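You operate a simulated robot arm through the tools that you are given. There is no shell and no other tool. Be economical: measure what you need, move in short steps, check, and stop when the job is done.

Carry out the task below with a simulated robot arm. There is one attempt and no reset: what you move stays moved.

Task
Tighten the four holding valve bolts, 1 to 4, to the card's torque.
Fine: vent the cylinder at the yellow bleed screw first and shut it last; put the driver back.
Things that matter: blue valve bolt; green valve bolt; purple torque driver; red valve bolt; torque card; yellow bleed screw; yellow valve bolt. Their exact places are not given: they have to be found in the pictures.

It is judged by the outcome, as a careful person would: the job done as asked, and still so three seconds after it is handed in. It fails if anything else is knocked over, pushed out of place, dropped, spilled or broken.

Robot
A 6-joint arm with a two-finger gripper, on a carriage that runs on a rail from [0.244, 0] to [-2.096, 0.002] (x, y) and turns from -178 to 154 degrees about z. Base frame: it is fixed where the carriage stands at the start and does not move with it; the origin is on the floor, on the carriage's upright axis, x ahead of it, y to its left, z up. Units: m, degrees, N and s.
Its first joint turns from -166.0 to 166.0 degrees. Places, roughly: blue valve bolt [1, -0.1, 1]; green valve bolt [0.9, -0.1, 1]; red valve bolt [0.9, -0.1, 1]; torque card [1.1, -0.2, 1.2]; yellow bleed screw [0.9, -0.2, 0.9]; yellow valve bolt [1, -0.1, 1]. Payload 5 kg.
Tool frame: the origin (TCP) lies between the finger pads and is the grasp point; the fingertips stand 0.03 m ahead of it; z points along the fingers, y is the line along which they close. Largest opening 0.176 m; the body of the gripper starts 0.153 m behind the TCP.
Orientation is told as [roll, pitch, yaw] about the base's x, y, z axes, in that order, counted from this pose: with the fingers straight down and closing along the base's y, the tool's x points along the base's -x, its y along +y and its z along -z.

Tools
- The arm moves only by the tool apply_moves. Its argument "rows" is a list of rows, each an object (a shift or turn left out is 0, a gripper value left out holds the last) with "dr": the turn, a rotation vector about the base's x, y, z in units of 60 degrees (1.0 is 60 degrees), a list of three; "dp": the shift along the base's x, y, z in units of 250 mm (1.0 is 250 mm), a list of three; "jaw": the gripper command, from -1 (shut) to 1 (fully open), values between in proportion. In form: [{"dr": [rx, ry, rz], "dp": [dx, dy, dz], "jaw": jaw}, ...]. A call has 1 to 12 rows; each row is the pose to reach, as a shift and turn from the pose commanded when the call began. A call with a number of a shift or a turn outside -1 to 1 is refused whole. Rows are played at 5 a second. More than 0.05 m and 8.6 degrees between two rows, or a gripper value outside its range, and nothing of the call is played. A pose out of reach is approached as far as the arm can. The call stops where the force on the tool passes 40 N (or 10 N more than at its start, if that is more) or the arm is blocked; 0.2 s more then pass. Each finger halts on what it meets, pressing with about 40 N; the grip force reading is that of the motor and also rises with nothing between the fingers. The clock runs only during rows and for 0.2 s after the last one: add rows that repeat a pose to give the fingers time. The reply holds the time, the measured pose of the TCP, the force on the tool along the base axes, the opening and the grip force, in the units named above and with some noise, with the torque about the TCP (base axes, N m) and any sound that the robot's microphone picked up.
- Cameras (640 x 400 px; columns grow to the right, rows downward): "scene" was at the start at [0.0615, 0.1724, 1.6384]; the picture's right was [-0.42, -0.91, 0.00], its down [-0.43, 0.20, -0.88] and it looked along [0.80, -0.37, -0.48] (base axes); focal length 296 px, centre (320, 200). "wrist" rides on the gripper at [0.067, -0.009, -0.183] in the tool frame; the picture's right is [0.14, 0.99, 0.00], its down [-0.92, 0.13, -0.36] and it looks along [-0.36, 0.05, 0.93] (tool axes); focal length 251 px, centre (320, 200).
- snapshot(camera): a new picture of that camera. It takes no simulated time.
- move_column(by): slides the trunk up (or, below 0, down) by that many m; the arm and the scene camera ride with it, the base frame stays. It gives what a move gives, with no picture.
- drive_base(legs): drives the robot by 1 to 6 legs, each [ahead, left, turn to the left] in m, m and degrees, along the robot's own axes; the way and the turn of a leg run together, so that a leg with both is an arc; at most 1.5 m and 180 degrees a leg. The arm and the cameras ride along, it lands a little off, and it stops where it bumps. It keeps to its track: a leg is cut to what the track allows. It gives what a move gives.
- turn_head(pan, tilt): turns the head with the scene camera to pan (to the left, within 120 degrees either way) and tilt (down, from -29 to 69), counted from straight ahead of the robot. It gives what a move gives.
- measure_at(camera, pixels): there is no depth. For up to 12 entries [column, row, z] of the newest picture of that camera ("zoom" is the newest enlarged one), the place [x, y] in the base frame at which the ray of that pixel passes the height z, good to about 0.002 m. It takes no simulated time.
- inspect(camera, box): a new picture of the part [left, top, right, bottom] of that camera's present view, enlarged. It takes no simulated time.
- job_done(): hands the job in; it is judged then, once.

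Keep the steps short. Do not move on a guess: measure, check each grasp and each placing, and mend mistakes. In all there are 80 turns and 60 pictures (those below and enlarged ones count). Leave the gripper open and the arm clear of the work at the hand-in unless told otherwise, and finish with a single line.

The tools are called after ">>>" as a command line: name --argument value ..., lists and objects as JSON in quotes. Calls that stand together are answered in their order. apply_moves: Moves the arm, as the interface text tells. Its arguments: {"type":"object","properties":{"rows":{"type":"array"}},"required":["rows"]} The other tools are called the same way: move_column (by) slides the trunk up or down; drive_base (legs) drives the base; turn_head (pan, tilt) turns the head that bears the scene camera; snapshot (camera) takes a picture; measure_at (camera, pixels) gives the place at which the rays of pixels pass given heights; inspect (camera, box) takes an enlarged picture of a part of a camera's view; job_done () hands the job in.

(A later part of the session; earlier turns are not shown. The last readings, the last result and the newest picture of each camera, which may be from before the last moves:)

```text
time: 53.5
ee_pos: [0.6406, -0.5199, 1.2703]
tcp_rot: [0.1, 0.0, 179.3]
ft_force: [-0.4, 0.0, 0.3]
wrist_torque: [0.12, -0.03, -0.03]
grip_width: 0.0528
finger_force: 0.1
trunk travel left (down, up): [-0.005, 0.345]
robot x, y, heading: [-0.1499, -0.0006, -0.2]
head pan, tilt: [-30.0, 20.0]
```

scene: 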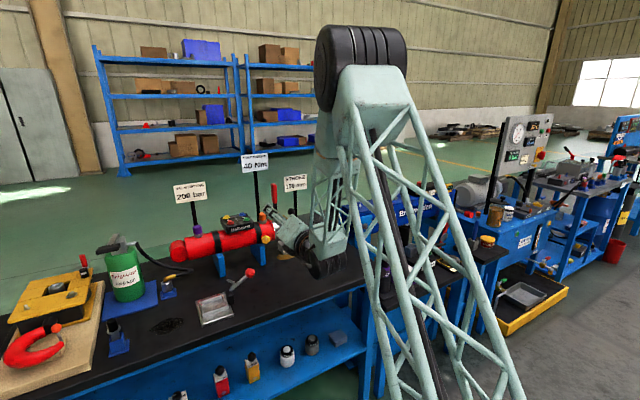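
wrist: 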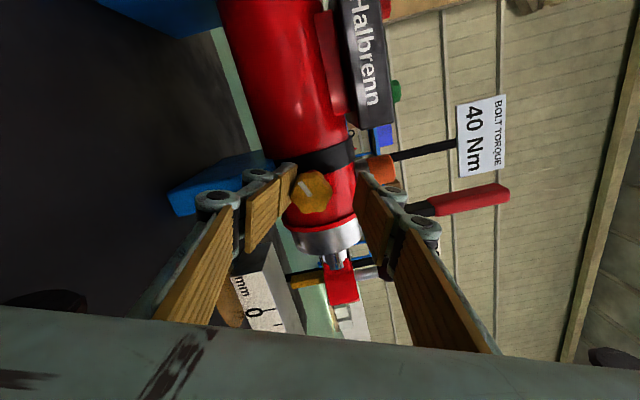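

Tool down. Pull the arm back in x, drive the base 0.3 m ahead, and look from above with the wrist camera.

>>> apply_moves --rows '[{"dp": [-0.17, -0.05, 0]}, {"dp": [-0.34, -0.1, 0]}, {"dp": [-0.51, -0.15, 0]}, {"dp": [-0.68, -0.2, 0]}, {"dp": [-0.85, -0.3, 0]}, {"dp": [-1.0, -0.4, 0]}, {"dp": [-1.0, -0.55, 0]}, {"dp": [-1.0, -0.55, 0]}]'

>>> drive_base --legs '[[0.27, 0, 0]]'

>>> apply_moves --rows '[{"dp": [-0.05, -0.1, -0.1]}, {"dp": [-0.1, -0.2, -0.2]}, {"dp": [-0.1, -0.2, -0.35]}, {"dp": [-0.1, -0.2, -0.35]}]'

>>> snapshot --camera "wrist"

```text
time: 55.4
ee_pos: [0.3912, -0.6591, 1.2671]
tcp_rot: [0.0, -0.1, 179.4]
ft_force: [1.0, -2.0, -2.4]
wrist_torque: [0.32, 0.1, 0.02]
grip_width: 0.0528
finger_force: 0.0
trunk travel left (down, up): [-0.005, 0.345]
robot x, y, heading: [-0.1524, -0.0, 0.1]
head pan, tilt: [-30.0, 20.0]
```

```text
time: 57.3
ee_pos: [0.664, -0.6543, 1.2694]
tcp_rot: [0.1, 0.1, 179.7]
ft_force: [-0.5, -0.1, -0.3]
wrist_torque: [0.0, -0.01, 0.01]
grip_width: 0.0527
finger_force: 0.0
trunk travel left (down, up): [-0.005, 0.345]
robot x, y, heading: [0.1151, 0.003, 0.3]
head pan, tilt: [-30.0, 20.0]
```

```text
time: 58.3
ee_pos: [0.6364, -0.7021, 1.1832]
tcp_rot: [0.0, 0.0, 179.6]
ft_force: [-0.2, 0.2, 0.1]
wrist_torque: [0.03, 0.0, 0.01]
grip_width: 0.053
finger_force: 0.1
trunk travel left (down, up): [-0.005, 0.345]
robot x, y, heading: [0.1164, 0.0039, 0.3]
head pan, tilt: [-30.0, 20.0]
```

```text
29 pictures are left
```

wrist: 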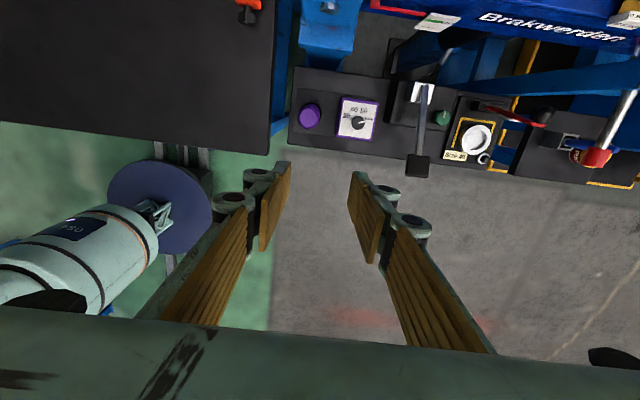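

Now I see the driver top at (309,116) and the box knob at (357,122). Enlarge to read the dial and measure.

>>> inspect --camera "wrist" --box '[285, 75, 445, 175]'

>>> measure_at --camera "wrist" --pixels '[[309, 116, 0.967], [309, 116, 0.94], [357.5, 122, 0.88], [357.5, 122, 0.85], [420, 88, 0.95], [418, 165, 0.95], [418, 165, 0.9], [292, 160, 0.79]]'

```text
4.00 times, centred on (365, 125) of wrist
```

zoom: 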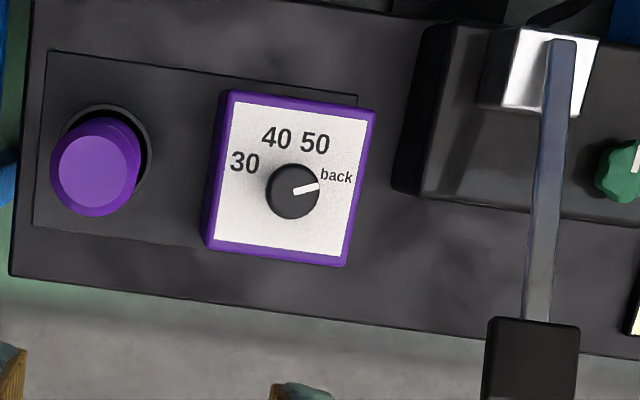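

```text
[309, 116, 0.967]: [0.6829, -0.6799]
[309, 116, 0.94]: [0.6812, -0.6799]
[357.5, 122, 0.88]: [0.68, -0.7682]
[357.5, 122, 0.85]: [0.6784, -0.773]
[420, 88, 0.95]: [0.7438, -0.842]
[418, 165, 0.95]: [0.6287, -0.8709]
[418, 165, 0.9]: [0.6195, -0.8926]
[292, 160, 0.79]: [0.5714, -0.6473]
```

The shelf there is lower: driver ≈(0.675,-0.680), top z≈0.84; knob ≈(0.670,-0.797,0.70). Dial (from knob centre): back at ~18°, 40 at ~107°, so ~+88° counter-clockwise. Drive 0.11 m more ahead for reach, turn the hand +46° and look again from nearer.

>>> drive_base --legs '[[0.11, 0, 0]]'

>>> apply_moves --rows '[{"dr": [0, 0, 0.13], "dp": [-0.1, -0.1, -0.1]}, {"dr": [0, 0, 0.26], "dp": [-0.2, -0.2, -0.2]}, {"dr": [0, 0, 0.39], "dp": [-0.28, -0.3, -0.3]}, {"dr": [0, 0, 0.52], "dp": [-0.32, -0.38, -0.4]}, {"dr": [0, 0, 0.65], "dp": [-0.32, -0.38, -0.55]}, {"dr": [0, 0, 0.767], "dp": [-0.32, -0.38, -0.7]}, {"dr": [0, 0, 0.767], "dp": [-0.32, -0.38, -0.8]}, {"dr": [0, 0, 0.767], "dp": [-0.32, -0.38, -0.8]}]'

>>> snapshot --camera "wrist"

```text
time: 59.6
ee_pos: [0.7457, -0.7037, 1.1833]
tcp_rot: [0.2, 0.0, 179.6]
ft_force: [-0.7, 0.0, 0.4]
wrist_torque: [0.0, -0.05, -0.02]
grip_width: 0.0529
finger_force: 0.1
trunk travel left (down, up): [-0.005, 0.345]
robot x, y, heading: [0.2307, 0.0022, 0.3]
head pan, tilt: [-30.0, 20.0]
```

```text
time: 61.4
ee_pos: [0.6651, -0.7996, 0.9838]
tcp_rot: [0.1, 0.1, -134.3]
ft_force: [-0.1, -0.6, -0.1]
wrist_torque: [0.06, 0.06, 0.0]
grip_width: 0.0528
finger_force: 0.1
trunk travel left (down, up): [-0.005, 0.345]
robot x, y, heading: [0.228, 0.0001, 0.4]
head pan, tilt: [-30.0, 20.0]
```

```text
27 pictures are left
```

wrist: 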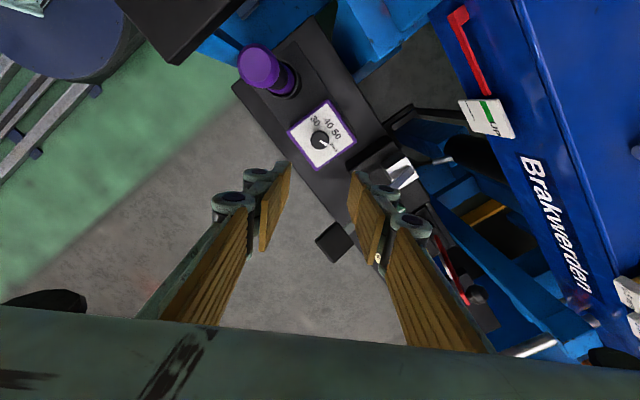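

Knob now at (321,139), nearly on the tool axis. Enlarge and measure again.

>>> inspect --camera "wrist" --box '[240, 80, 400, 180]'

>>> measure_at --camera "wrist" --pixels '[[320.5, 139, 0.68], [320.5, 139, 0.7], [320.5, 139, 0.72], [320.5, 139, 0.74], [260, 63, 0.84], [260, 63, 0.8], [335, 240, 0.83], [335, 240, 0.75]]'

```text
4.00 times, centred on (320, 130) of wrist
```

zoom: 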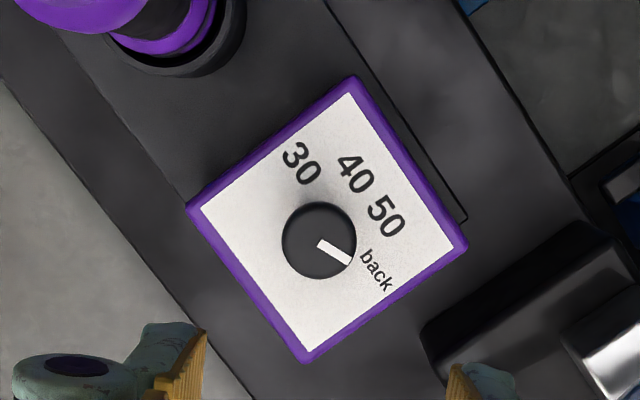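

```text
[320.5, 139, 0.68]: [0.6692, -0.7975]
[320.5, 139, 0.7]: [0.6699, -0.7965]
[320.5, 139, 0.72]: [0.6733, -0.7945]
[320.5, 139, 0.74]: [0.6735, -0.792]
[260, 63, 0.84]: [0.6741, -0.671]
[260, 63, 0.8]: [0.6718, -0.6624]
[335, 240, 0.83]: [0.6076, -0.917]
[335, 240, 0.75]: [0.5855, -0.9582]
```

Angles: pointer −31°, 40 at 63° → +92°. Lower over the knob to z=0.739, then check.

>>> apply_moves --rows '[{"dp": [0.02, 0.012, -0.15], "jaw": -0.27}, {"dp": [0.02, 0.012, -0.32]}, {"dp": [0.02, 0.012, -0.5]}, {"dp": [0.02, 0.012, -0.68]}, {"dp": [0.02, 0.012, -0.84]}, {"dp": [0.02, 0.012, -0.93]}, {"dp": [0.02, 0.012, -0.98]}, {"dp": [0.02, 0.012, -0.98]}]'

>>> snapshot --camera "wrist"

```text
time: 63.2
ee_pos: [0.6737, -0.792, 0.7377]
tcp_rot: [0.2, 0.1, -134.4]
ft_force: [0.6, 0.1, -1.0]
wrist_torque: [0.01, -0.01, 0.04]
grip_width: 0.0645
finger_force: 0.0
trunk travel left (down, up): [-0.005, 0.345]
robot x, y, heading: [0.2275, -0.0023, 0.3]
head pan, tilt: [-30.0, 20.0]
```

```text
25 pictures are left
```

wrist: 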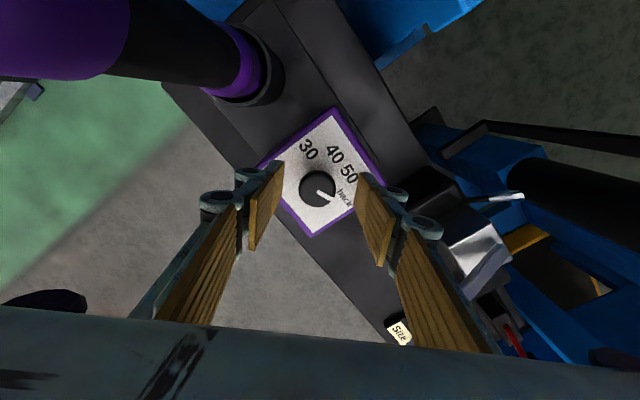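

Check the knob position again from here.

>>> measure_at --camera "wrist" --pixels '[[317.5, 185, 0.7], [317.5, 185, 0.72], [317.5, 185, 0.68], [235, 90, 0.68], [235, 90, 0.7]]'

>>> inspect --camera "wrist" --box '[240, 130, 400, 230]'

```text
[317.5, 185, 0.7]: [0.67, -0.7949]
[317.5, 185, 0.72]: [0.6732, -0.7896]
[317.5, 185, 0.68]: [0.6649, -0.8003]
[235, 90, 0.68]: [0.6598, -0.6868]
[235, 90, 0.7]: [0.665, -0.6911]
```

```text
4.00 times, centred on (320, 180) of wrist
```

zoom: 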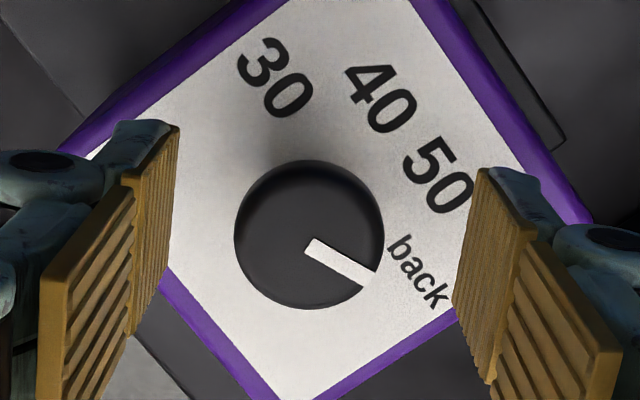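

Shift 4 mm toward (−x,−y), lower 17 mm so the tips embrace the knob, then close.

>>> apply_moves --rows '[{"dp": [-0.016, -0.016, 0]}, {"dp": [-0.016, -0.016, -0.035]}, {"dp": [-0.016, -0.016, -0.068]}, {"dp": [-0.016, -0.016, -0.068], "jaw": -0.6}, {"dp": [-0.016, -0.016, -0.068], "jaw": -1}, {"dp": [-0.016, -0.016, -0.068]}, {"dp": [-0.016, -0.016, -0.068]}]'

>>> inspect --camera "wrist" --box '[240, 130, 400, 230]'

```text
time: 64.8
ee_pos: [0.6671, -0.7961, 0.7218]
tcp_rot: [0.1, 0.0, -134.4]
ft_force: [-3.2, 4.9, 0.7]
wrist_torque: [0.09, 0.07, 0.05]
grip_width: 0.0324
finger_force: 44.9
trunk travel left (down, up): [-0.005, 0.345]
robot x, y, heading: [0.2291, 0.0019, 0.4]
head pan, tilt: [-30.0, 20.0]
```

```text
4.00 times, centred on (320, 180) of wrist
```

zoom: 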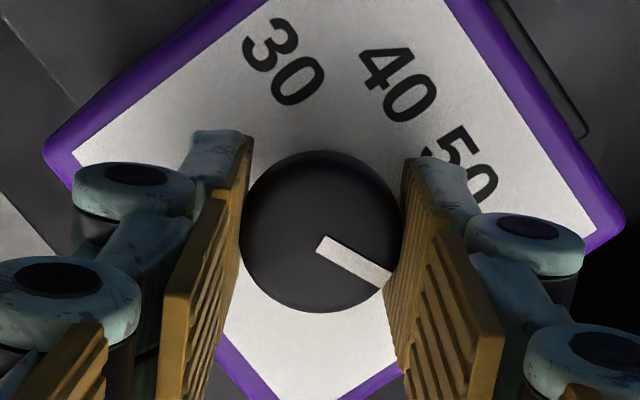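

Knob gripped (32 mm). Turn +92° counter-clockwise to 40.

>>> apply_moves --rows '[{"dr": [0, 0, 0.13]}, {"dr": [0, 0, 0.26]}, {"dr": [0, 0, 0.39]}, {"dr": [0, 0, 0.52]}, {"dr": [0, 0, 0.65]}, {"dr": [0, 0, 0.77]}, {"dr": [0, 0, 0.77]}]'

>>> apply_moves --rows '[{"dr": [0, 0, 0.13]}, {"dr": [0, 0, 0.26]}, {"dr": [0, 0, 0.39]}, {"dr": [0, 0, 0.52]}, {"dr": [0, 0, 0.65]}, {"dr": [0, 0, 0.76]}, {"dr": [0, 0, 0.76]}]'

>>> apply_moves --rows '[{"jaw": -0.6}, {"jaw": -0.27}, {"jaw": -0.27}, {"dp": [0, 0, 0.1]}, {"dp": [0, 0, 0.25]}, {"dp": [0, 0, 0.4]}, {"dp": [0, 0, 0.56]}, {"dp": [0, 0, 0.72]}, {"dp": [0, 0, 0.72]}]'

>>> snapshot --camera "wrist"

```text
time: 66.4
ee_pos: [0.6673, -0.7963, 0.7215]
tcp_rot: [0.0, 0.1, -88.1]
ft_force: [-4.9, 38.1, -3.3]
wrist_torque: [0.88, 0.08, 0.0]
grip_width: 0.0323
finger_force: 44.5
trunk travel left (down, up): [-0.005, 0.345]
robot x, y, heading: [0.2244, -0.0017, 0.3]
head pan, tilt: [-30.0, 20.0]
```

```text
time: 68.1
ee_pos: [0.6693, -0.7963, 0.7214]
tcp_rot: [0.0, 0.0, -42.2]
ft_force: [2.6, 2.6, -2.3]
wrist_torque: [0.01, -0.29, -0.02]
grip_width: 0.0326
finger_force: 45.3
trunk travel left (down, up): [-0.005, 0.345]
robot x, y, heading: [0.2259, 0.0024, 0.2]
head pan, tilt: [-30.0, 20.0]
stopped in row 7: the force on the tool passed its limit at 49 N (the readings are from after the stop); the commanded pose is now the measured one
```

```text
time: 70.1
ee_pos: [0.6673, -0.7974, 0.9009]
tcp_rot: [0.0, 0.0, -42.4]
ft_force: [-0.1, 0.3, 2.0]
wrist_torque: [-0.06, -0.06, 0.03]
grip_width: 0.0643
finger_force: 0.0
trunk travel left (down, up): [-0.005, 0.345]
robot x, y, heading: [0.2294, -0.0, 0.5]
head pan, tilt: [-30.0, 20.0]
```

```text
22 pictures are left
```

wrist: 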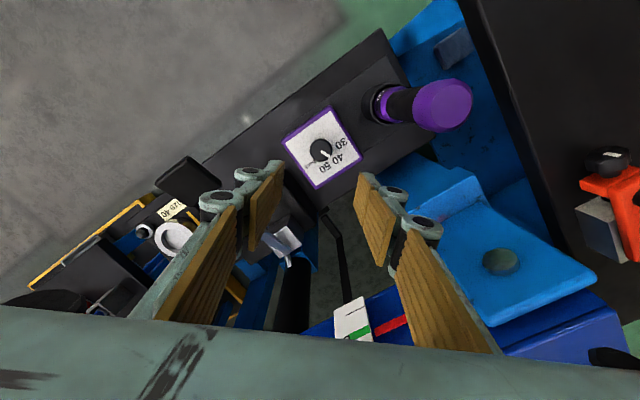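

>>> inspect --camera "wrist" --box '[280, 70, 480, 195]'

>>> measure_at --camera "wrist" --pixels '[[446, 105, 0.84], [446, 105, 0.86], [384, 104, 0.66], [384, 104, 0.7], [446, 105, 0.82]]'

```text
3.20 times, centred on (380, 132) of wrist
```

zoom: 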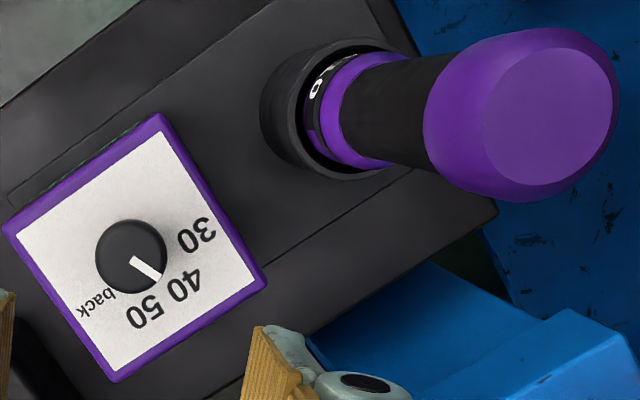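

```text
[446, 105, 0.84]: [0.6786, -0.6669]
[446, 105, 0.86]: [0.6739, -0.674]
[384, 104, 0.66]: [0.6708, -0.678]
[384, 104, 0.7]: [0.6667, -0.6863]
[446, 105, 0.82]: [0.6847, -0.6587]
```

Pointer is near 40. Check the box's display with the scene camera.

>>> turn_head --pan -66 --tilt 36

>>> inspect --camera "scene" --box '[240, 140, 400, 240]'

```text
time: 71.1
ee_pos: [0.6668, -0.7976, 0.9002]
tcp_rot: [0.1, -0.1, -42.3]
ft_force: [-0.2, 0.3, -0.4]
wrist_torque: [0.0, 0.01, 0.0]
grip_width: 0.0641
finger_force: 0.0
trunk travel left (down, up): [-0.005, 0.345]
robot x, y, heading: [0.2253, -0.0007, 0.7]
head pan, tilt: [-66.0, 36.0]
```

```text
4.00 times, centred on (320, 190) of scene
```

zoom: 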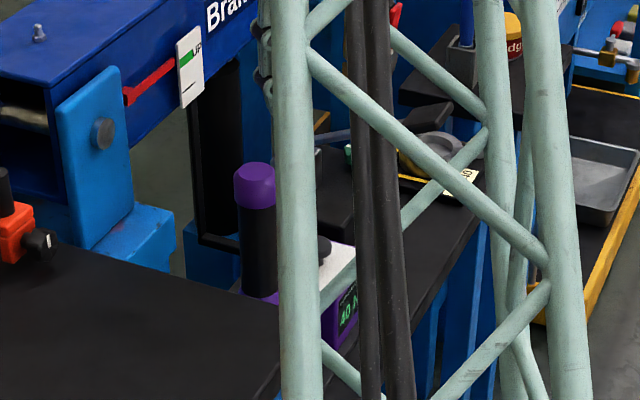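

Display reads 40 N(m). Now the driver: axis ≈(0.672,-0.680), top z≈0.88. Check the blue upright with stud nearby for clearance.

>>> measure_at --camera "wrist" --pixels '[[500, 260, 0.85], [500, 260, 0.95], [500, 260, 0.75], [440, 180, 0.75], [440, 180, 0.85]]'

>>> measure_at --camera "zoom" --pixels '[[105, 135, 0.75], [105, 135, 0.85], [105, 135, 0.95], [255, 170, 0.88], [255, 170, 0.86], [258, 295, 0.7], [120, 235, 0.75], [120, 235, 0.85]]'

```text
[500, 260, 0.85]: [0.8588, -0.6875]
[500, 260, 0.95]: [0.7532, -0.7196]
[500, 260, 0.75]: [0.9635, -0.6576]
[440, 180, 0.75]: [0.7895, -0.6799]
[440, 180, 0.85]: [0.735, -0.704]
```

```text
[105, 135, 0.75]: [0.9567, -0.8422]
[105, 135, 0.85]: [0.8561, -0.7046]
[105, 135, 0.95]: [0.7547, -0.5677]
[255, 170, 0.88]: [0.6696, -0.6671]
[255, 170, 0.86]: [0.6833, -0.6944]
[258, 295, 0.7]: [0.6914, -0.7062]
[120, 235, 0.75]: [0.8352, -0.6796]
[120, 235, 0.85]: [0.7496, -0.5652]
```

Clear (upright is at x≥0.75). Rise, move over the driver axis (0.673,-0.680), and look.

>>> apply_moves --rows '[{"dp": [0, 0, 0.15]}, {"dp": [0, 0, 0.3], "jaw": -0.1}, {"dp": [0, 0.15, 0.4]}, {"dp": [0.01, 0.3, 0.4]}, {"dp": [0.02, 0.47, 0.4]}, {"dp": [0.024, 0.47, 0.4]}]'

>>> snapshot --camera "wrist"

```text
time: 72.5
ee_pos: [0.6748, -0.6776, 1.0013]
tcp_rot: [0.1, -0.2, -42.4]
ft_force: [-0.4, 0.9, 0.9]
wrist_torque: [-0.13, 0.05, -0.04]
grip_width: 0.0792
finger_force: 0.0
trunk travel left (down, up): [-0.005, 0.345]
robot x, y, heading: [0.2269, -0.0008, 0.2]
head pan, tilt: [-66.0, 36.0]
```

```text
19 pictures are left
```

wrist: 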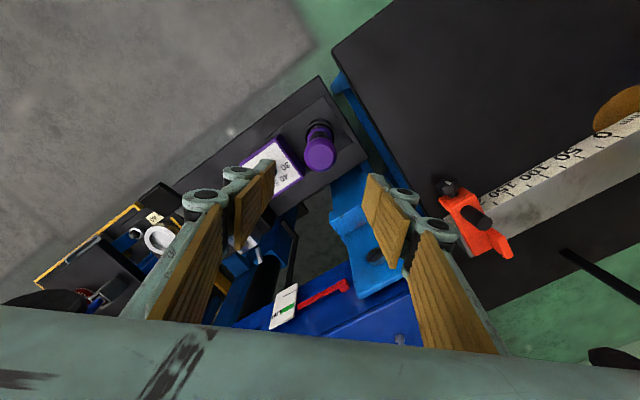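

Well aligned. Shift 3 mm, descend to z=0.80 and close.

>>> apply_moves --rows '[{"dp": [-0.012, 0.012, -0.15]}, {"dp": [-0.012, 0.012, -0.3]}, {"dp": [-0.012, 0.012, -0.45]}, {"dp": [-0.012, 0.012, -0.6]}, {"dp": [-0.012, 0.012, -0.72]}, {"dp": [-0.012, 0.012, -0.8]}, {"dp": [-0.012, 0.012, -0.8], "jaw": -0.5}, {"dp": [-0.012, 0.012, -0.8], "jaw": -1}, {"dp": [-0.012, 0.012, -0.8]}, {"dp": [-0.012, 0.012, -0.8]}]'

>>> snapshot --camera "wrist"

```text
time: 74.7
ee_pos: [0.6729, -0.6761, 0.7996]
tcp_rot: [0.1, -0.1, -42.4]
ft_force: [0.3, 1.1, 2.6]
wrist_torque: [0.02, 0.01, -0.05]
grip_width: 0.0367
finger_force: 40.2
trunk travel left (down, up): [-0.005, 0.345]
robot x, y, heading: [0.2263, -0.0041, 0.4]
head pan, tilt: [-66.0, 36.0]
```

```text
18 pictures are left
```

wrist: 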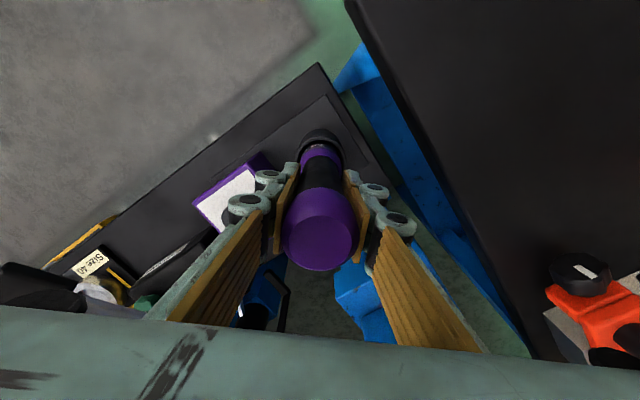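

Gripped (36.7 mm). Lift straight up 0.25 m, look.

>>> apply_moves --rows '[{"dp": [0, 0, 0.08]}, {"dp": [0, 0, 0.2]}, {"dp": [0, 0, 0.35]}, {"dp": [0, 0, 0.5]}, {"dp": [0, 0, 0.66]}, {"dp": [0, 0, 0.82]}, {"dp": [0, 0, 1.0]}, {"dp": [0, 0, 1.0]}]'

>>> apply_moves --rows '[{"dp": [0, 0.1, 0.15]}, {"dp": [0, 0.2, 0.3]}, {"dp": [0, 0.3, 0.45]}, {"dp": [0, 0.4, 0.6]}, {"dp": [0, 0.55, 0.7]}, {"dp": [0, 0.7, 0.8]}, {"dp": [0, 0.85, 0.9]}, {"dp": [0, 1.0, 1.0]}, {"dp": [0, 1.0, 1.0]}]'

>>> turn_head --pan -30 --tilt 15

>>> snapshot --camera "scene"

>>> snapshot --camera "wrist"

```text
time: 76.5
ee_pos: [0.671, -0.6762, 1.0523]
tcp_rot: [0.1, 0.0, -42.3]
ft_force: [-1.0, 0.9, -7.6]
wrist_torque: [-0.16, -0.03, -0.02]
grip_width: 0.0365
finger_force: 40.4
trunk travel left (down, up): [-0.005, 0.345]
robot x, y, heading: [0.2262, 0.0012, 0.2]
head pan, tilt: [-66.0, 36.0]
```

```text
time: 78.5
ee_pos: [0.6752, -0.4264, 1.3021]
tcp_rot: [0.1, 0.0, -42.4]
ft_force: [-0.5, 1.5, -8.3]
wrist_torque: [-0.27, -0.05, 0.0]
grip_width: 0.0367
finger_force: 40.0
trunk travel left (down, up): [-0.005, 0.345]
robot x, y, heading: [0.2295, -0.0002, 0.3]
head pan, tilt: [-66.0, 36.0]
```

```text
time: 79.6
ee_pos: [0.6741, -0.4284, 1.3037]
tcp_rot: [0.1, 0.0, -42.3]
ft_force: [-0.4, 0.3, -9.5]
wrist_torque: [-0.01, 0.02, 0.01]
grip_width: 0.0369
finger_force: 40.4
trunk travel left (down, up): [-0.005, 0.345]
robot x, y, heading: [0.2273, -0.0031, 0.5]
head pan, tilt: [-30.0, 15.0]
```

```text
17 pictures are left
```

scene: 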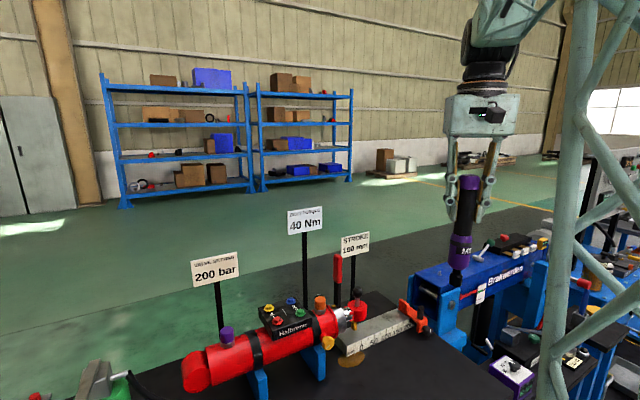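

```text
16 pictures are left
```

wrist: 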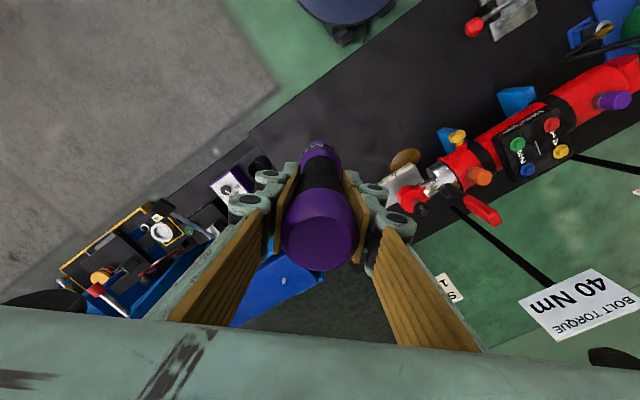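

Driver held upright. Enlarge the valve block in both views to triangulate the bolts, and the driver's bit end.

>>> inspect --camera "wrist" --box '[490, 100, 590, 185]'

>>> inspect --camera "scene" --box '[240, 280, 360, 355]'

>>> inspect --camera "scene" --box '[420, 160, 520, 300]'

```text
4.71 times, centred on (540, 142) of wrist
```

zoom: 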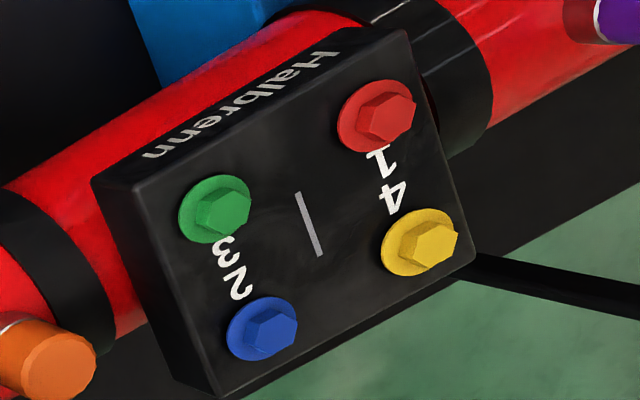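

```text
5.33 times, centred on (300, 318) of scene
```

zoom: 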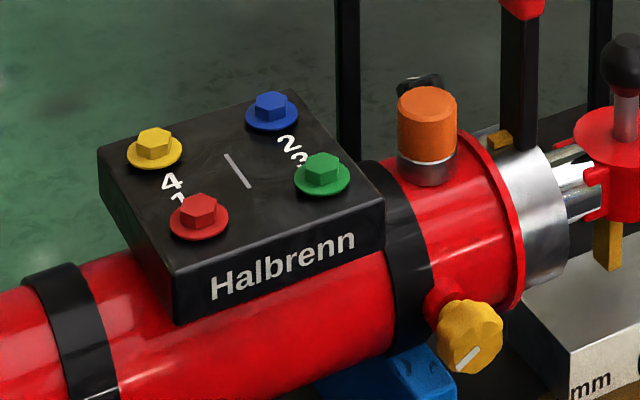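

```text
2.86 times, centred on (470, 230) of scene
```

zoom: 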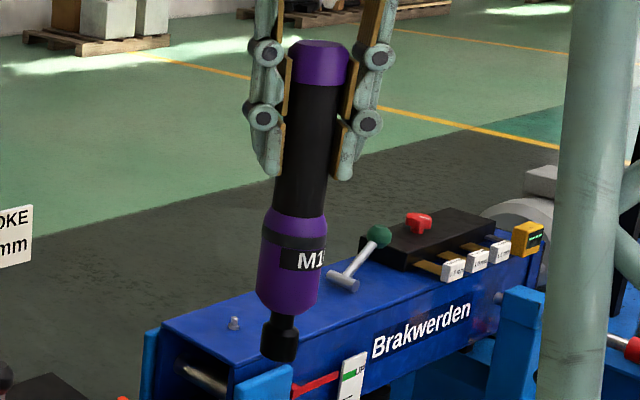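

Measure bolt head tops in both views at two heights, plus the bit end.

>>> measure_at --camera "wrist" --pixels '[[554.4, 124.4, 1.0], [554.4, 124.4, 1.04], [520, 143.9, 1.0], [520, 143.9, 1.04], [529.8, 169.6, 1.0], [529.8, 169.6, 1.04], [563.6, 151.1, 1.0], [563.6, 151.1, 1.04]]'

>>> measure_at --camera "scene" --pixels '[[277.5, 319.5, 1.0], [277.5, 319.5, 1.04], [300.6, 312, 1.0], [300.6, 312, 1.04], [290.8, 299.25, 1.0], [290.8, 299.25, 1.04], [268.9, 306.75, 1.0], [268.9, 306.75, 1.04], [456, 282.5, 1.1], [456, 282.5, 1.15], [473, 186, 1.35], [473, 186, 1.4]]'

```text
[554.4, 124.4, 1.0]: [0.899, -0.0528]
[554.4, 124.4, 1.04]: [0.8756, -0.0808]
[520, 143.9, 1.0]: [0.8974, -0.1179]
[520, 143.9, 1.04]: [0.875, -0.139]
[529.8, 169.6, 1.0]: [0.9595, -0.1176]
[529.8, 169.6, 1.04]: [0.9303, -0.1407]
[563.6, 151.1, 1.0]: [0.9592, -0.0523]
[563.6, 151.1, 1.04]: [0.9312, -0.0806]
```

```text
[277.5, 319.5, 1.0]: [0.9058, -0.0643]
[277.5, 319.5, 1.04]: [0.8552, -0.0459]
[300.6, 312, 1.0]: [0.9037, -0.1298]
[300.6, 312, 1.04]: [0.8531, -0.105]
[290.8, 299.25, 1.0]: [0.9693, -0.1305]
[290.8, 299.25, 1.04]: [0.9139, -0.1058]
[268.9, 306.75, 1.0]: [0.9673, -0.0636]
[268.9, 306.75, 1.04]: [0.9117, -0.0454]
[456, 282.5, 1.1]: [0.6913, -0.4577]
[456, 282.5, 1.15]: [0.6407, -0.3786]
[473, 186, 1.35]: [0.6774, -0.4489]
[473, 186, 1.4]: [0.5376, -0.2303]
```

Bolt heads (z≈1.010): red (0.893,-0.060), green (0.891,-0.123), blue (0.953,-0.124), yellow (0.953,-0.059). Bit end is 0.185 below the TCP. Carry the driver over bolt 1 (red), turning yaw to about −5°.

>>> apply_moves --rows '[{"dr": [0, 0, 0.1], "dp": [0.02, 0.15, 0]}, {"dr": [0, 0, 0.2], "dp": [0.04, 0.3, 0]}, {"dr": [0, 0, 0.3], "dp": [0.06, 0.45, 0]}, {"dr": [0, 0, 0.4], "dp": [0.08, 0.6, 0]}, {"dr": [0, 0, 0.5], "dp": [0.1, 0.75, 0]}, {"dr": [0, 0, 0.6], "dp": [0.12, 0.9, 0]}, {"dr": [0, 0, 0.62], "dp": [0.14, 1.0, 0]}, {"dr": [0, 0, 0.62], "dp": [0.14, 1.0, 0]}]'

>>> apply_moves --rows '[{"dp": [0.15, 0.12, 0]}, {"dp": [0.3, 0.24, 0]}, {"dp": [0.45, 0.36, 0]}, {"dp": [0.6, 0.46, 0]}, {"dp": [0.735, 0.472, 0]}, {"dp": [0.735, 0.472, -0.1]}, {"dp": [0.735, 0.472, -0.22]}, {"dp": [0.735, 0.472, -0.22]}]'

>>> inspect --camera "scene" --box '[220, 240, 360, 340]'

```text
time: 81.4
ee_pos: [0.7065, -0.1757, 1.2993]
tcp_rot: [0.1, 0.1, -5.2]
ft_force: [0.6, 0.4, -9.3]
wrist_torque: [-0.12, 0.03, 0.0]
grip_width: 0.0365
finger_force: 40.2
trunk travel left (down, up): [-0.005, 0.345]
robot x, y, heading: [0.2257, -0.0023, 0.5]
head pan, tilt: [-30.0, 15.0]
```

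```text
time: 83.2
ee_pos: [0.8913, -0.0582, 1.2449]
tcp_rot: [0.1, 0.0, -5.1]
ft_force: [0.1, 0.5, -8.9]
wrist_torque: [-0.02, 0.04, -0.01]
grip_width: 0.0364
finger_force: 39.8
trunk travel left (down, up): [-0.005, 0.345]
robot x, y, heading: [0.2295, -0.0031, 0.6]
head pan, tilt: [-30.0, 15.0]
```

```text
4.00 times, centred on (290, 290) of scene
```

zoom: 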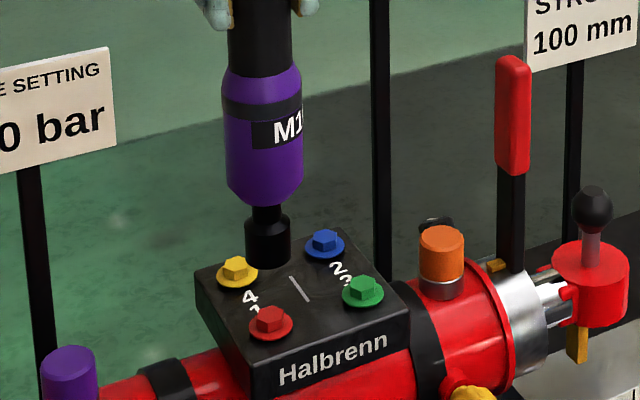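

Check the socket's position relative to the red bolt.

>>> measure_at --camera "zoom" --pixels '[[267, 258, 1.06], [267, 258, 1.05], [267, 258, 1.07], [270, 316, 1.01]]'

```text
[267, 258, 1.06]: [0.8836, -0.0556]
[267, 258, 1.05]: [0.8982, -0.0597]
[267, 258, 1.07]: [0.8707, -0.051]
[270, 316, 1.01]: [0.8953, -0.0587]
```

Offset ≈2 mm in x. Correct and lower gently onto the red bolt.

>>> apply_moves --rows '[{"dp": [0.008, -0.003, -0.06]}, {"dp": [0.008, -0.003, -0.12]}, {"dp": [0.008, -0.003, -0.16]}, {"dp": [0.008, -0.003, -0.19]}, {"dp": [0.008, -0.003, -0.21]}, {"dp": [0.008, -0.003, -0.23]}, {"dp": [0.008, -0.003, -0.23]}]'

>>> inspect --camera "scene" --box '[240, 260, 340, 340]'

```text
time: 84.8
ee_pos: [0.8919, -0.0595, 1.1918]
tcp_rot: [0.1, -0.2, -5.3]
ft_force: [-1.0, -1.0, 38.9]
wrist_torque: [-0.53, 0.04, -0.06]
grip_width: 0.0366
finger_force: 40.1
trunk travel left (down, up): [-0.005, 0.345]
robot x, y, heading: [0.2286, 0.0012, 0.6]
head pan, tilt: [-30.0, 15.0]
```

```text
5.00 times, centred on (290, 300) of scene
```

zoom: 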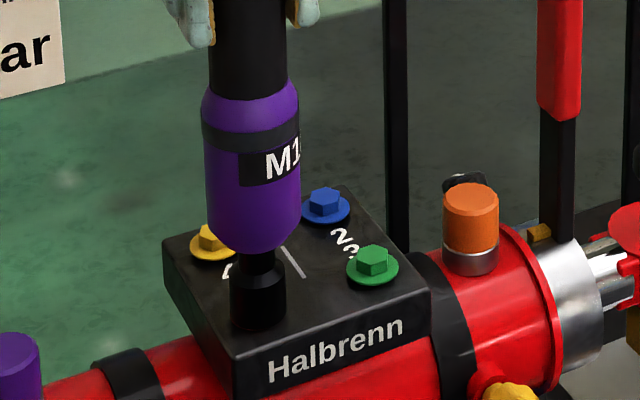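

Socket covers the red bolt, 39 N down. Ease 3 mm and turn clockwise (−z), watching torque and sound.

>>> apply_moves --rows '[{"dp": [0, 0, 0.012]}, {"dr": [0, 0, -0.1], "dp": [0, 0, 0.012]}, {"dr": [0, 0, -0.2], "dp": [0, 0, 0.012]}, {"dr": [0, 0, -0.3], "dp": [0, 0, 0.012]}, {"dr": [0, 0, -0.4], "dp": [0, 0, 0.012]}, {"dr": [0, 0, -0.5], "dp": [0, 0, 0.012]}, {"dr": [0, 0, -0.5], "dp": [0, 0, 0.012]}]'

```text
time: 86.4
ee_pos: [0.8933, -0.0604, 1.1917]
tcp_rot: [0.1, -0.1, -35.3]
ft_force: [-1.0, 0.8, -8.5]
wrist_torque: [-0.02, 0.01, -0.01]
grip_width: 0.0367
finger_force: 39.4
trunk travel left (down, up): [-0.005, 0.345]
robot x, y, heading: [0.2284, -0.0003, 0.2]
head pan, tilt: [-30.0, 15.0]
```

No contact now. Press back down 4 mm and keep turning.

>>> apply_moves --rows '[{"dp": [0, 0, -0.008]}, {"dr": [0, 0, -0.05], "dp": [0, 0, -0.012]}, {"dr": [0, 0, -0.15], "dp": [0, 0, -0.012]}, {"dr": [0, 0, -0.25], "dp": [0, 0, -0.012]}, {"dr": [0, 0, -0.35], "dp": [0, 0, -0.012]}, {"dr": [0, 0, -0.45], "dp": [0, 0, -0.012]}, {"dr": [0, 0, -0.5], "dp": [0, 0, -0.012]}]'

```text
time: 88.0
ee_pos: [0.8922, -0.0587, 1.1891]
tcp_rot: [0.2, 0.0, -65.3]
ft_force: [0.6, -0.3, 14.1]
wrist_torque: [-0.2, 0.02, 0.06]
grip_width: 0.0367
finger_force: 40.2
trunk travel left (down, up): [-0.005, 0.345]
robot x, y, heading: [0.2278, -0.0023, 0.4]
head pan, tilt: [-30.0, 15.0]
```

Contact with light load; continue clockwise with a bit more push.

>>> apply_moves --rows '[{"dr": [0, 0, -0.13], "dp": [0, 0, -0.004]}, {"dr": [0, 0, -0.26], "dp": [0, 0, -0.004]}, {"dr": [0, 0, -0.39], "dp": [0, 0, -0.004]}, {"dr": [0, 0, -0.52], "dp": [0, 0, -0.004]}, {"dr": [0, 0, -0.65], "dp": [0, 0, -0.004]}, {"dr": [0, 0, -0.78], "dp": [0, 0, -0.004]}, {"dr": [0, 0, -0.91], "dp": [0, 0, -0.004]}, {"dr": [0, 0, -0.91], "dp": [0, 0, -0.004]}]'

>>> inspect --camera "scene" --box '[240, 260, 340, 340]'

```text
time: 89.8
ee_pos: [0.893, -0.0588, 1.189]
tcp_rot: [0.1, 0.0, -119.9]
ft_force: [1.1, 0.0, 39.5]
wrist_torque: [0.23, 0.2, 0.13]
grip_width: 0.0366
finger_force: 39.8
trunk travel left (down, up): [-0.005, 0.345]
robot x, y, heading: [0.2315, 0.0001, 0.2]
head pan, tilt: [-30.0, 15.0]
```

```text
5.00 times, centred on (290, 300) of scene
```

zoom: 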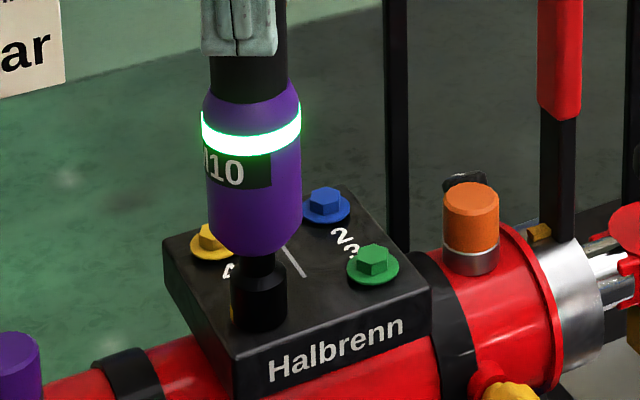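

The driver's ring lit green: bolt 1 reached torque. Lift, move over bolt 2 (blue: +0.060, −0.064), rotating the hand back.

>>> apply_moves --rows '[{"dp": [0, 0, 0.1]}, {"dp": [0, 0, 0.2]}, {"dr": [0, 0, 0.13], "dp": [0.08, -0.085, 0.2]}, {"dr": [0, 0, 0.26], "dp": [0.16, -0.17, 0.2]}, {"dr": [0, 0, 0.39], "dp": [0.24, -0.256, 0.2]}, {"dr": [0, 0, 0.52], "dp": [0.24, -0.256, 0.2]}, {"dr": [0, 0, 0.65], "dp": [0.24, -0.256, 0.2]}, {"dr": [0, 0, 0.78], "dp": [0.24, -0.256, 0.2]}, {"dr": [0, 0, 0.91], "dp": [0.24, -0.256, 0.2]}, {"dr": [0, 0, 0.91], "dp": [0.24, -0.256, 0.2]}]'

>>> inspect --camera "scene" --box '[240, 240, 340, 320]'

```text
time: 92.0
ee_pos: [0.9537, -0.1244, 1.2376]
tcp_rot: [0.1, -0.1, -65.1]
ft_force: [-0.8, 0.2, -7.9]
wrist_torque: [-0.01, -0.01, 0.02]
grip_width: 0.0365
finger_force: 40.2
trunk travel left (down, up): [-0.005, 0.345]
robot x, y, heading: [0.2334, 0.0022, 0.3]
head pan, tilt: [-30.0, 15.0]
```

```text
5.00 times, centred on (290, 280) of scene
```

zoom: 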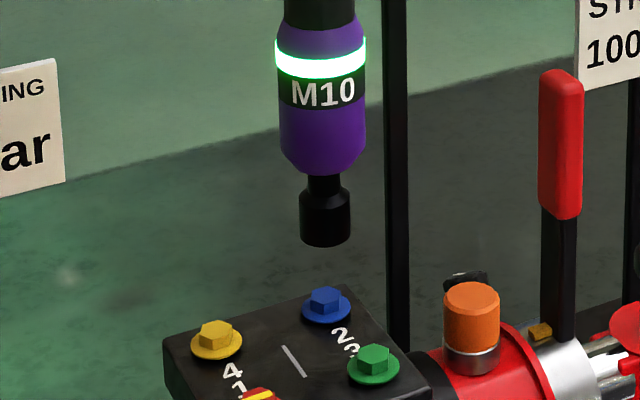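

Ring still green; red bolt head now shows a yellow mark. Socket sits over blue. Lower and press with the same clockwise turn.

>>> apply_moves --rows '[{"dp": [0, 0, -0.06]}, {"dp": [0, 0, -0.12]}, {"dp": [0, 0, -0.16]}, {"dp": [0, 0, -0.185]}, {"dp": [0, 0, -0.195]}, {"dr": [0, 0, -0.13], "dp": [0, 0, -0.2]}, {"dr": [0, 0, -0.26], "dp": [0, 0, -0.2]}, {"dr": [0, 0, -0.39], "dp": [0, 0, -0.2]}, {"dr": [0, 0, -0.52], "dp": [0, 0, -0.2]}, {"dr": [0, 0, -0.65], "dp": [0, 0, -0.2]}, {"dr": [0, 0, -0.78], "dp": [0, 0, -0.2]}, {"dr": [0, 0, -0.91], "dp": [0, 0, -0.2]}]'

>>> inspect --camera "scene" --box '[240, 240, 340, 320]'

```text
time: 94.6
ee_pos: [0.9508, -0.1245, 1.1877]
tcp_rot: [0.1, 0.0, -119.9]
ft_force: [-0.4, -0.5, 38.4]
wrist_torque: [0.04, 0.41, 0.18]
grip_width: 0.0367
finger_force: 40.2
trunk travel left (down, up): [-0.005, 0.345]
robot x, y, heading: [0.2278, -0.0009, 0.4]
head pan, tilt: [-30.0, 15.0]
```

```text
5.00 times, centred on (290, 280) of scene
```

zoom: 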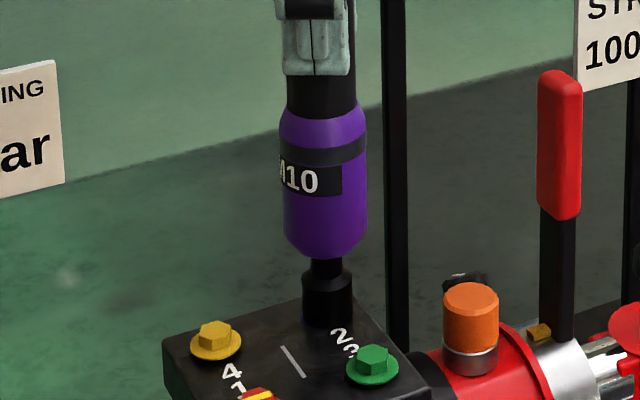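

Ring is off now: bolt 2 is in work. Keep pressing and turning another 50°.

>>> apply_moves --rows '[{"dr": [0, 0, -0.13]}, {"dr": [0, 0, -0.26]}, {"dr": [0, 0, -0.39]}, {"dr": [0, 0, -0.52]}, {"dr": [0, 0, -0.65]}, {"dr": [0, 0, -0.78]}, {"dr": [0, 0, -0.85]}, {"dr": [0, 0, -0.85]}]'

>>> inspect --camera "scene" --box '[240, 240, 340, 320]'

```text
time: 96.4
ee_pos: [0.9517, -0.1238, 1.1872]
tcp_rot: [0.0, 0.0, -170.9]
ft_force: [-0.8, 1.0, 20.6]
wrist_torque: [0.42, 0.32, 0.02]
grip_width: 0.0366
finger_force: 40.2
trunk travel left (down, up): [-0.005, 0.345]
robot x, y, heading: [0.2257, -0.0011, 0.6]
head pan, tilt: [-30.0, 15.0]
```

```text
5.00 times, centred on (290, 280) of scene
```

zoom: 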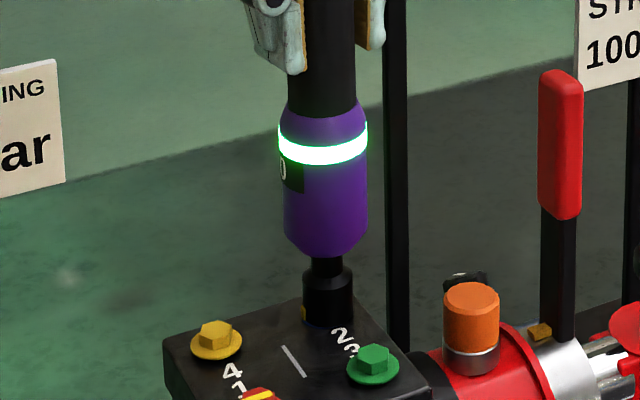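

Bolt 2 done (green ring). Lift and move to bolt 3 (green: −0.061 in x), rotating back +106°.

>>> apply_moves --rows '[{"dp": [0, 0, 0.1]}, {"dp": [0, 0, 0.2]}, {"dr": [0, 0, 0.13], "dp": [-0.08, 0, 0.2]}, {"dr": [0, 0, 0.26], "dp": [-0.16, 0, 0.2]}, {"dr": [0, 0, 0.39], "dp": [-0.244, 0, 0.2]}, {"dr": [0, 0, 0.52], "dp": [-0.244, 0, 0.2]}, {"dr": [0, 0, 0.65], "dp": [-0.244, 0, 0.2]}, {"dr": [0, 0, 0.78], "dp": [-0.244, 0, 0.2]}, {"dr": [0, 0, 0.91], "dp": [-0.244, 0, 0.2]}, {"dr": [0, 0, 0.91], "dp": [-0.244, 0, 0.2]}]'

>>> apply_moves --rows '[{"dr": [0, 0, 0.13]}, {"dr": [0, 0, 0.26]}, {"dr": [0, 0, 0.39]}, {"dr": [0, 0, 0.52]}, {"dr": [0, 0, 0.65]}, {"dr": [0, 0, 0.78]}, {"dr": [0, 0, 0.85]}, {"dr": [0, 0, 0.85]}]'

```text
time: 98.6
ee_pos: [0.8917, -0.1254, 1.2375]
tcp_rot: [0.1, 0.0, -116.1]
ft_force: [-0.3, 0.9, -8.8]
wrist_torque: [-0.02, -0.01, -0.02]
grip_width: 0.0364
finger_force: 39.9
trunk travel left (down, up): [-0.005, 0.345]
robot x, y, heading: [0.2279, -0.0015, 0.2]
head pan, tilt: [-30.0, 15.0]
```

```text
time: 100.4
ee_pos: [0.8911, -0.1242, 1.2381]
tcp_rot: [0.1, 0.0, -65.1]
ft_force: [-0.3, 0.5, -8.1]
wrist_torque: [-0.02, -0.05, 0.02]
grip_width: 0.0364
finger_force: 39.8
trunk travel left (down, up): [-0.005, 0.345]
robot x, y, heading: [0.2241, 0.0005, 0.5]
head pan, tilt: [-30.0, 15.0]
```

Over bolt 3 at (0.891,-0.124). Lower, press and turn clockwise ~106°, then check the ring.

>>> apply_moves --rows '[{"dp": [0, 0, -0.06]}, {"dp": [0, 0, -0.12]}, {"dp": [0, 0, -0.16]}, {"dp": [0, 0, -0.185]}, {"dp": [0, 0, -0.195]}, {"dr": [0, 0, -0.13], "dp": [0, 0, -0.2]}, {"dr": [0, 0, -0.26], "dp": [0, 0, -0.2]}, {"dr": [0, 0, -0.39], "dp": [0, 0, -0.2]}, {"dr": [0, 0, -0.52], "dp": [0, 0, -0.2]}, {"dr": [0, 0, -0.65], "dp": [0, 0, -0.2]}, {"dr": [0, 0, -0.78], "dp": [0, 0, -0.2]}, {"dr": [0, 0, -0.91], "dp": [0, 0, -0.2]}]'

>>> apply_moves --rows '[{"dr": [0, 0, -0.13]}, {"dr": [0, 0, -0.26]}, {"dr": [0, 0, -0.39]}, {"dr": [0, 0, -0.52]}, {"dr": [0, 0, -0.65]}, {"dr": [0, 0, -0.78]}, {"dr": [0, 0, -0.85]}, {"dr": [0, 0, -0.85]}, {"dr": [0, 0, -0.85]}]'

>>> inspect --camera "scene" --box '[240, 240, 340, 320]'

```text
time: 103.0
ee_pos: [0.8916, -0.1243, 1.1881]
tcp_rot: [0.1, 0.0, -120.0]
ft_force: [-0.7, -1.6, 18.6]
wrist_torque: [-0.17, 0.38, 0.06]
grip_width: 0.0364
finger_force: 40.6
trunk travel left (down, up): [-0.005, 0.345]
robot x, y, heading: [0.23, -0.0007, 0.3]
head pan, tilt: [-30.0, 15.0]
```

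```text
time: 105.0
ee_pos: [0.8911, -0.1236, 1.1873]
tcp_rot: [0.0, 0.0, -170.8]
ft_force: [4.4, 5.4, 22.7]
wrist_torque: [0.95, -0.71, 0.01]
grip_width: 0.0363
finger_force: 40.1
trunk travel left (down, up): [-0.005, 0.345]
robot x, y, heading: [0.2299, -0.0008, 0.3]
head pan, tilt: [-30.0, 15.0]
```

```text
5.00 times, centred on (290, 280) of scene
```

zoom: 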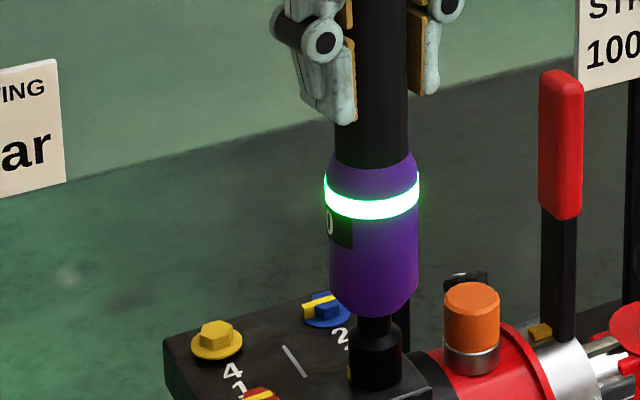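

Bolt 3 done; blue shows its mark as well. Lift and move to bolt 4 (yellow: +0.062, +0.0645).

>>> apply_moves --rows '[{"dp": [0, 0, 0.1]}, {"dp": [0, 0, 0.2]}, {"dr": [0, 0, 0.13], "dp": [0.08, 0.085, 0.2]}, {"dr": [0, 0, 0.26], "dp": [0.16, 0.17, 0.2]}, {"dr": [0, 0, 0.39], "dp": [0.245, 0.256, 0.2]}, {"dr": [0, 0, 0.52], "dp": [0.245, 0.256, 0.2]}, {"dr": [0, 0, 0.65], "dp": [0.245, 0.256, 0.2]}, {"dr": [0, 0, 0.78], "dp": [0.245, 0.256, 0.2]}, {"dr": [0, 0, 0.91], "dp": [0.245, 0.256, 0.2]}, {"dr": [0, 0, 0.91], "dp": [0.245, 0.256, 0.2]}]'

>>> apply_moves --rows '[{"dr": [0, 0, 0.13]}, {"dr": [0, 0, 0.26]}, {"dr": [0, 0, 0.39]}, {"dr": [0, 0, 0.52]}, {"dr": [0, 0, 0.65]}, {"dr": [0, 0, 0.78]}, {"dr": [0, 0, 0.85]}, {"dr": [0, 0, 0.85]}]'

```text
time: 107.2
ee_pos: [0.9525, -0.0595, 1.2373]
tcp_rot: [0.1, 0.0, -116.1]
ft_force: [1.1, 0.6, -8.7]
wrist_torque: [-0.04, 0.04, 0.01]
grip_width: 0.0363
finger_force: 40.2
trunk travel left (down, up): [-0.005, 0.345]
robot x, y, heading: [0.2284, 0.002, 0.4]
head pan, tilt: [-30.0, 15.0]
```

```text
time: 109.0
ee_pos: [0.9532, -0.062, 1.2383]
tcp_rot: [0.1, 0.0, -65.0]
ft_force: [0.1, 0.4, -8.9]
wrist_torque: [-0.03, -0.01, 0.0]
grip_width: 0.0366
finger_force: 39.5
trunk travel left (down, up): [-0.005, 0.345]
robot x, y, heading: [0.2288, 0.0036, 0.4]
head pan, tilt: [-30.0, 15.0]
```

Over bolt 4. Same pressing and turning.

>>> apply_moves --rows '[{"dp": [0, 0.002, -0.06]}, {"dp": [0, 0.002, -0.12]}, {"dp": [0, 0.002, -0.16]}, {"dp": [0, 0.002, -0.185]}, {"dp": [0, 0.002, -0.195]}, {"dr": [0, 0, -0.13], "dp": [0, 0.002, -0.2]}, {"dr": [0, 0, -0.26], "dp": [0, 0.002, -0.2]}, {"dr": [0, 0, -0.39], "dp": [0, 0.002, -0.2]}, {"dr": [0, 0, -0.52], "dp": [0, 0.002, -0.2]}, {"dr": [0, 0, -0.65], "dp": [0, 0.002, -0.2]}, {"dr": [0, 0, -0.78], "dp": [0, 0.002, -0.2]}, {"dr": [0, 0, -0.91], "dp": [0, 0.002, -0.2]}]'

>>> apply_moves --rows '[{"dr": [0, 0, -0.13]}, {"dr": [0, 0, -0.26]}, {"dr": [0, 0, -0.39]}, {"dr": [0, 0, -0.52]}, {"dr": [0, 0, -0.65]}, {"dr": [0, 0, -0.78]}, {"dr": [0, 0, -0.85]}, {"dr": [0, 0, -0.85]}, {"dr": [0, 0, -0.85]}]'

>>> inspect --camera "scene" --box '[240, 240, 340, 320]'

```text
time: 111.6
ee_pos: [0.9522, -0.0606, 1.189]
tcp_rot: [0.3, 0.0, -119.9]
ft_force: [2.2, -1.6, 28.0]
wrist_torque: [-0.48, 0.11, 0.15]
grip_width: 0.0363
finger_force: 40.6
trunk travel left (down, up): [-0.005, 0.345]
robot x, y, heading: [0.2284, -0.0025, 0.2]
head pan, tilt: [-30.0, 15.0]
```

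```text
time: 113.6
ee_pos: [0.9522, -0.0601, 1.1876]
tcp_rot: [0.2, -0.1, -170.9]
ft_force: [-0.3, -0.2, 22.9]
wrist_torque: [0.23, 0.29, 0.04]
grip_width: 0.0366
finger_force: 40.2
trunk travel left (down, up): [-0.005, 0.345]
robot x, y, heading: [0.2246, -0.0011, 0.6]
head pan, tilt: [-30.0, 15.0]
```

```text
5.00 times, centred on (290, 280) of scene
```

zoom: 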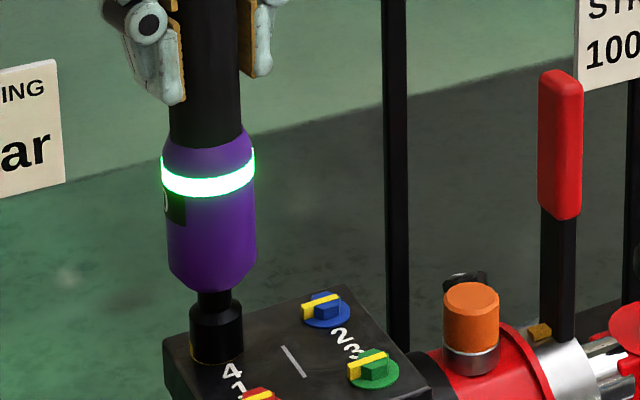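

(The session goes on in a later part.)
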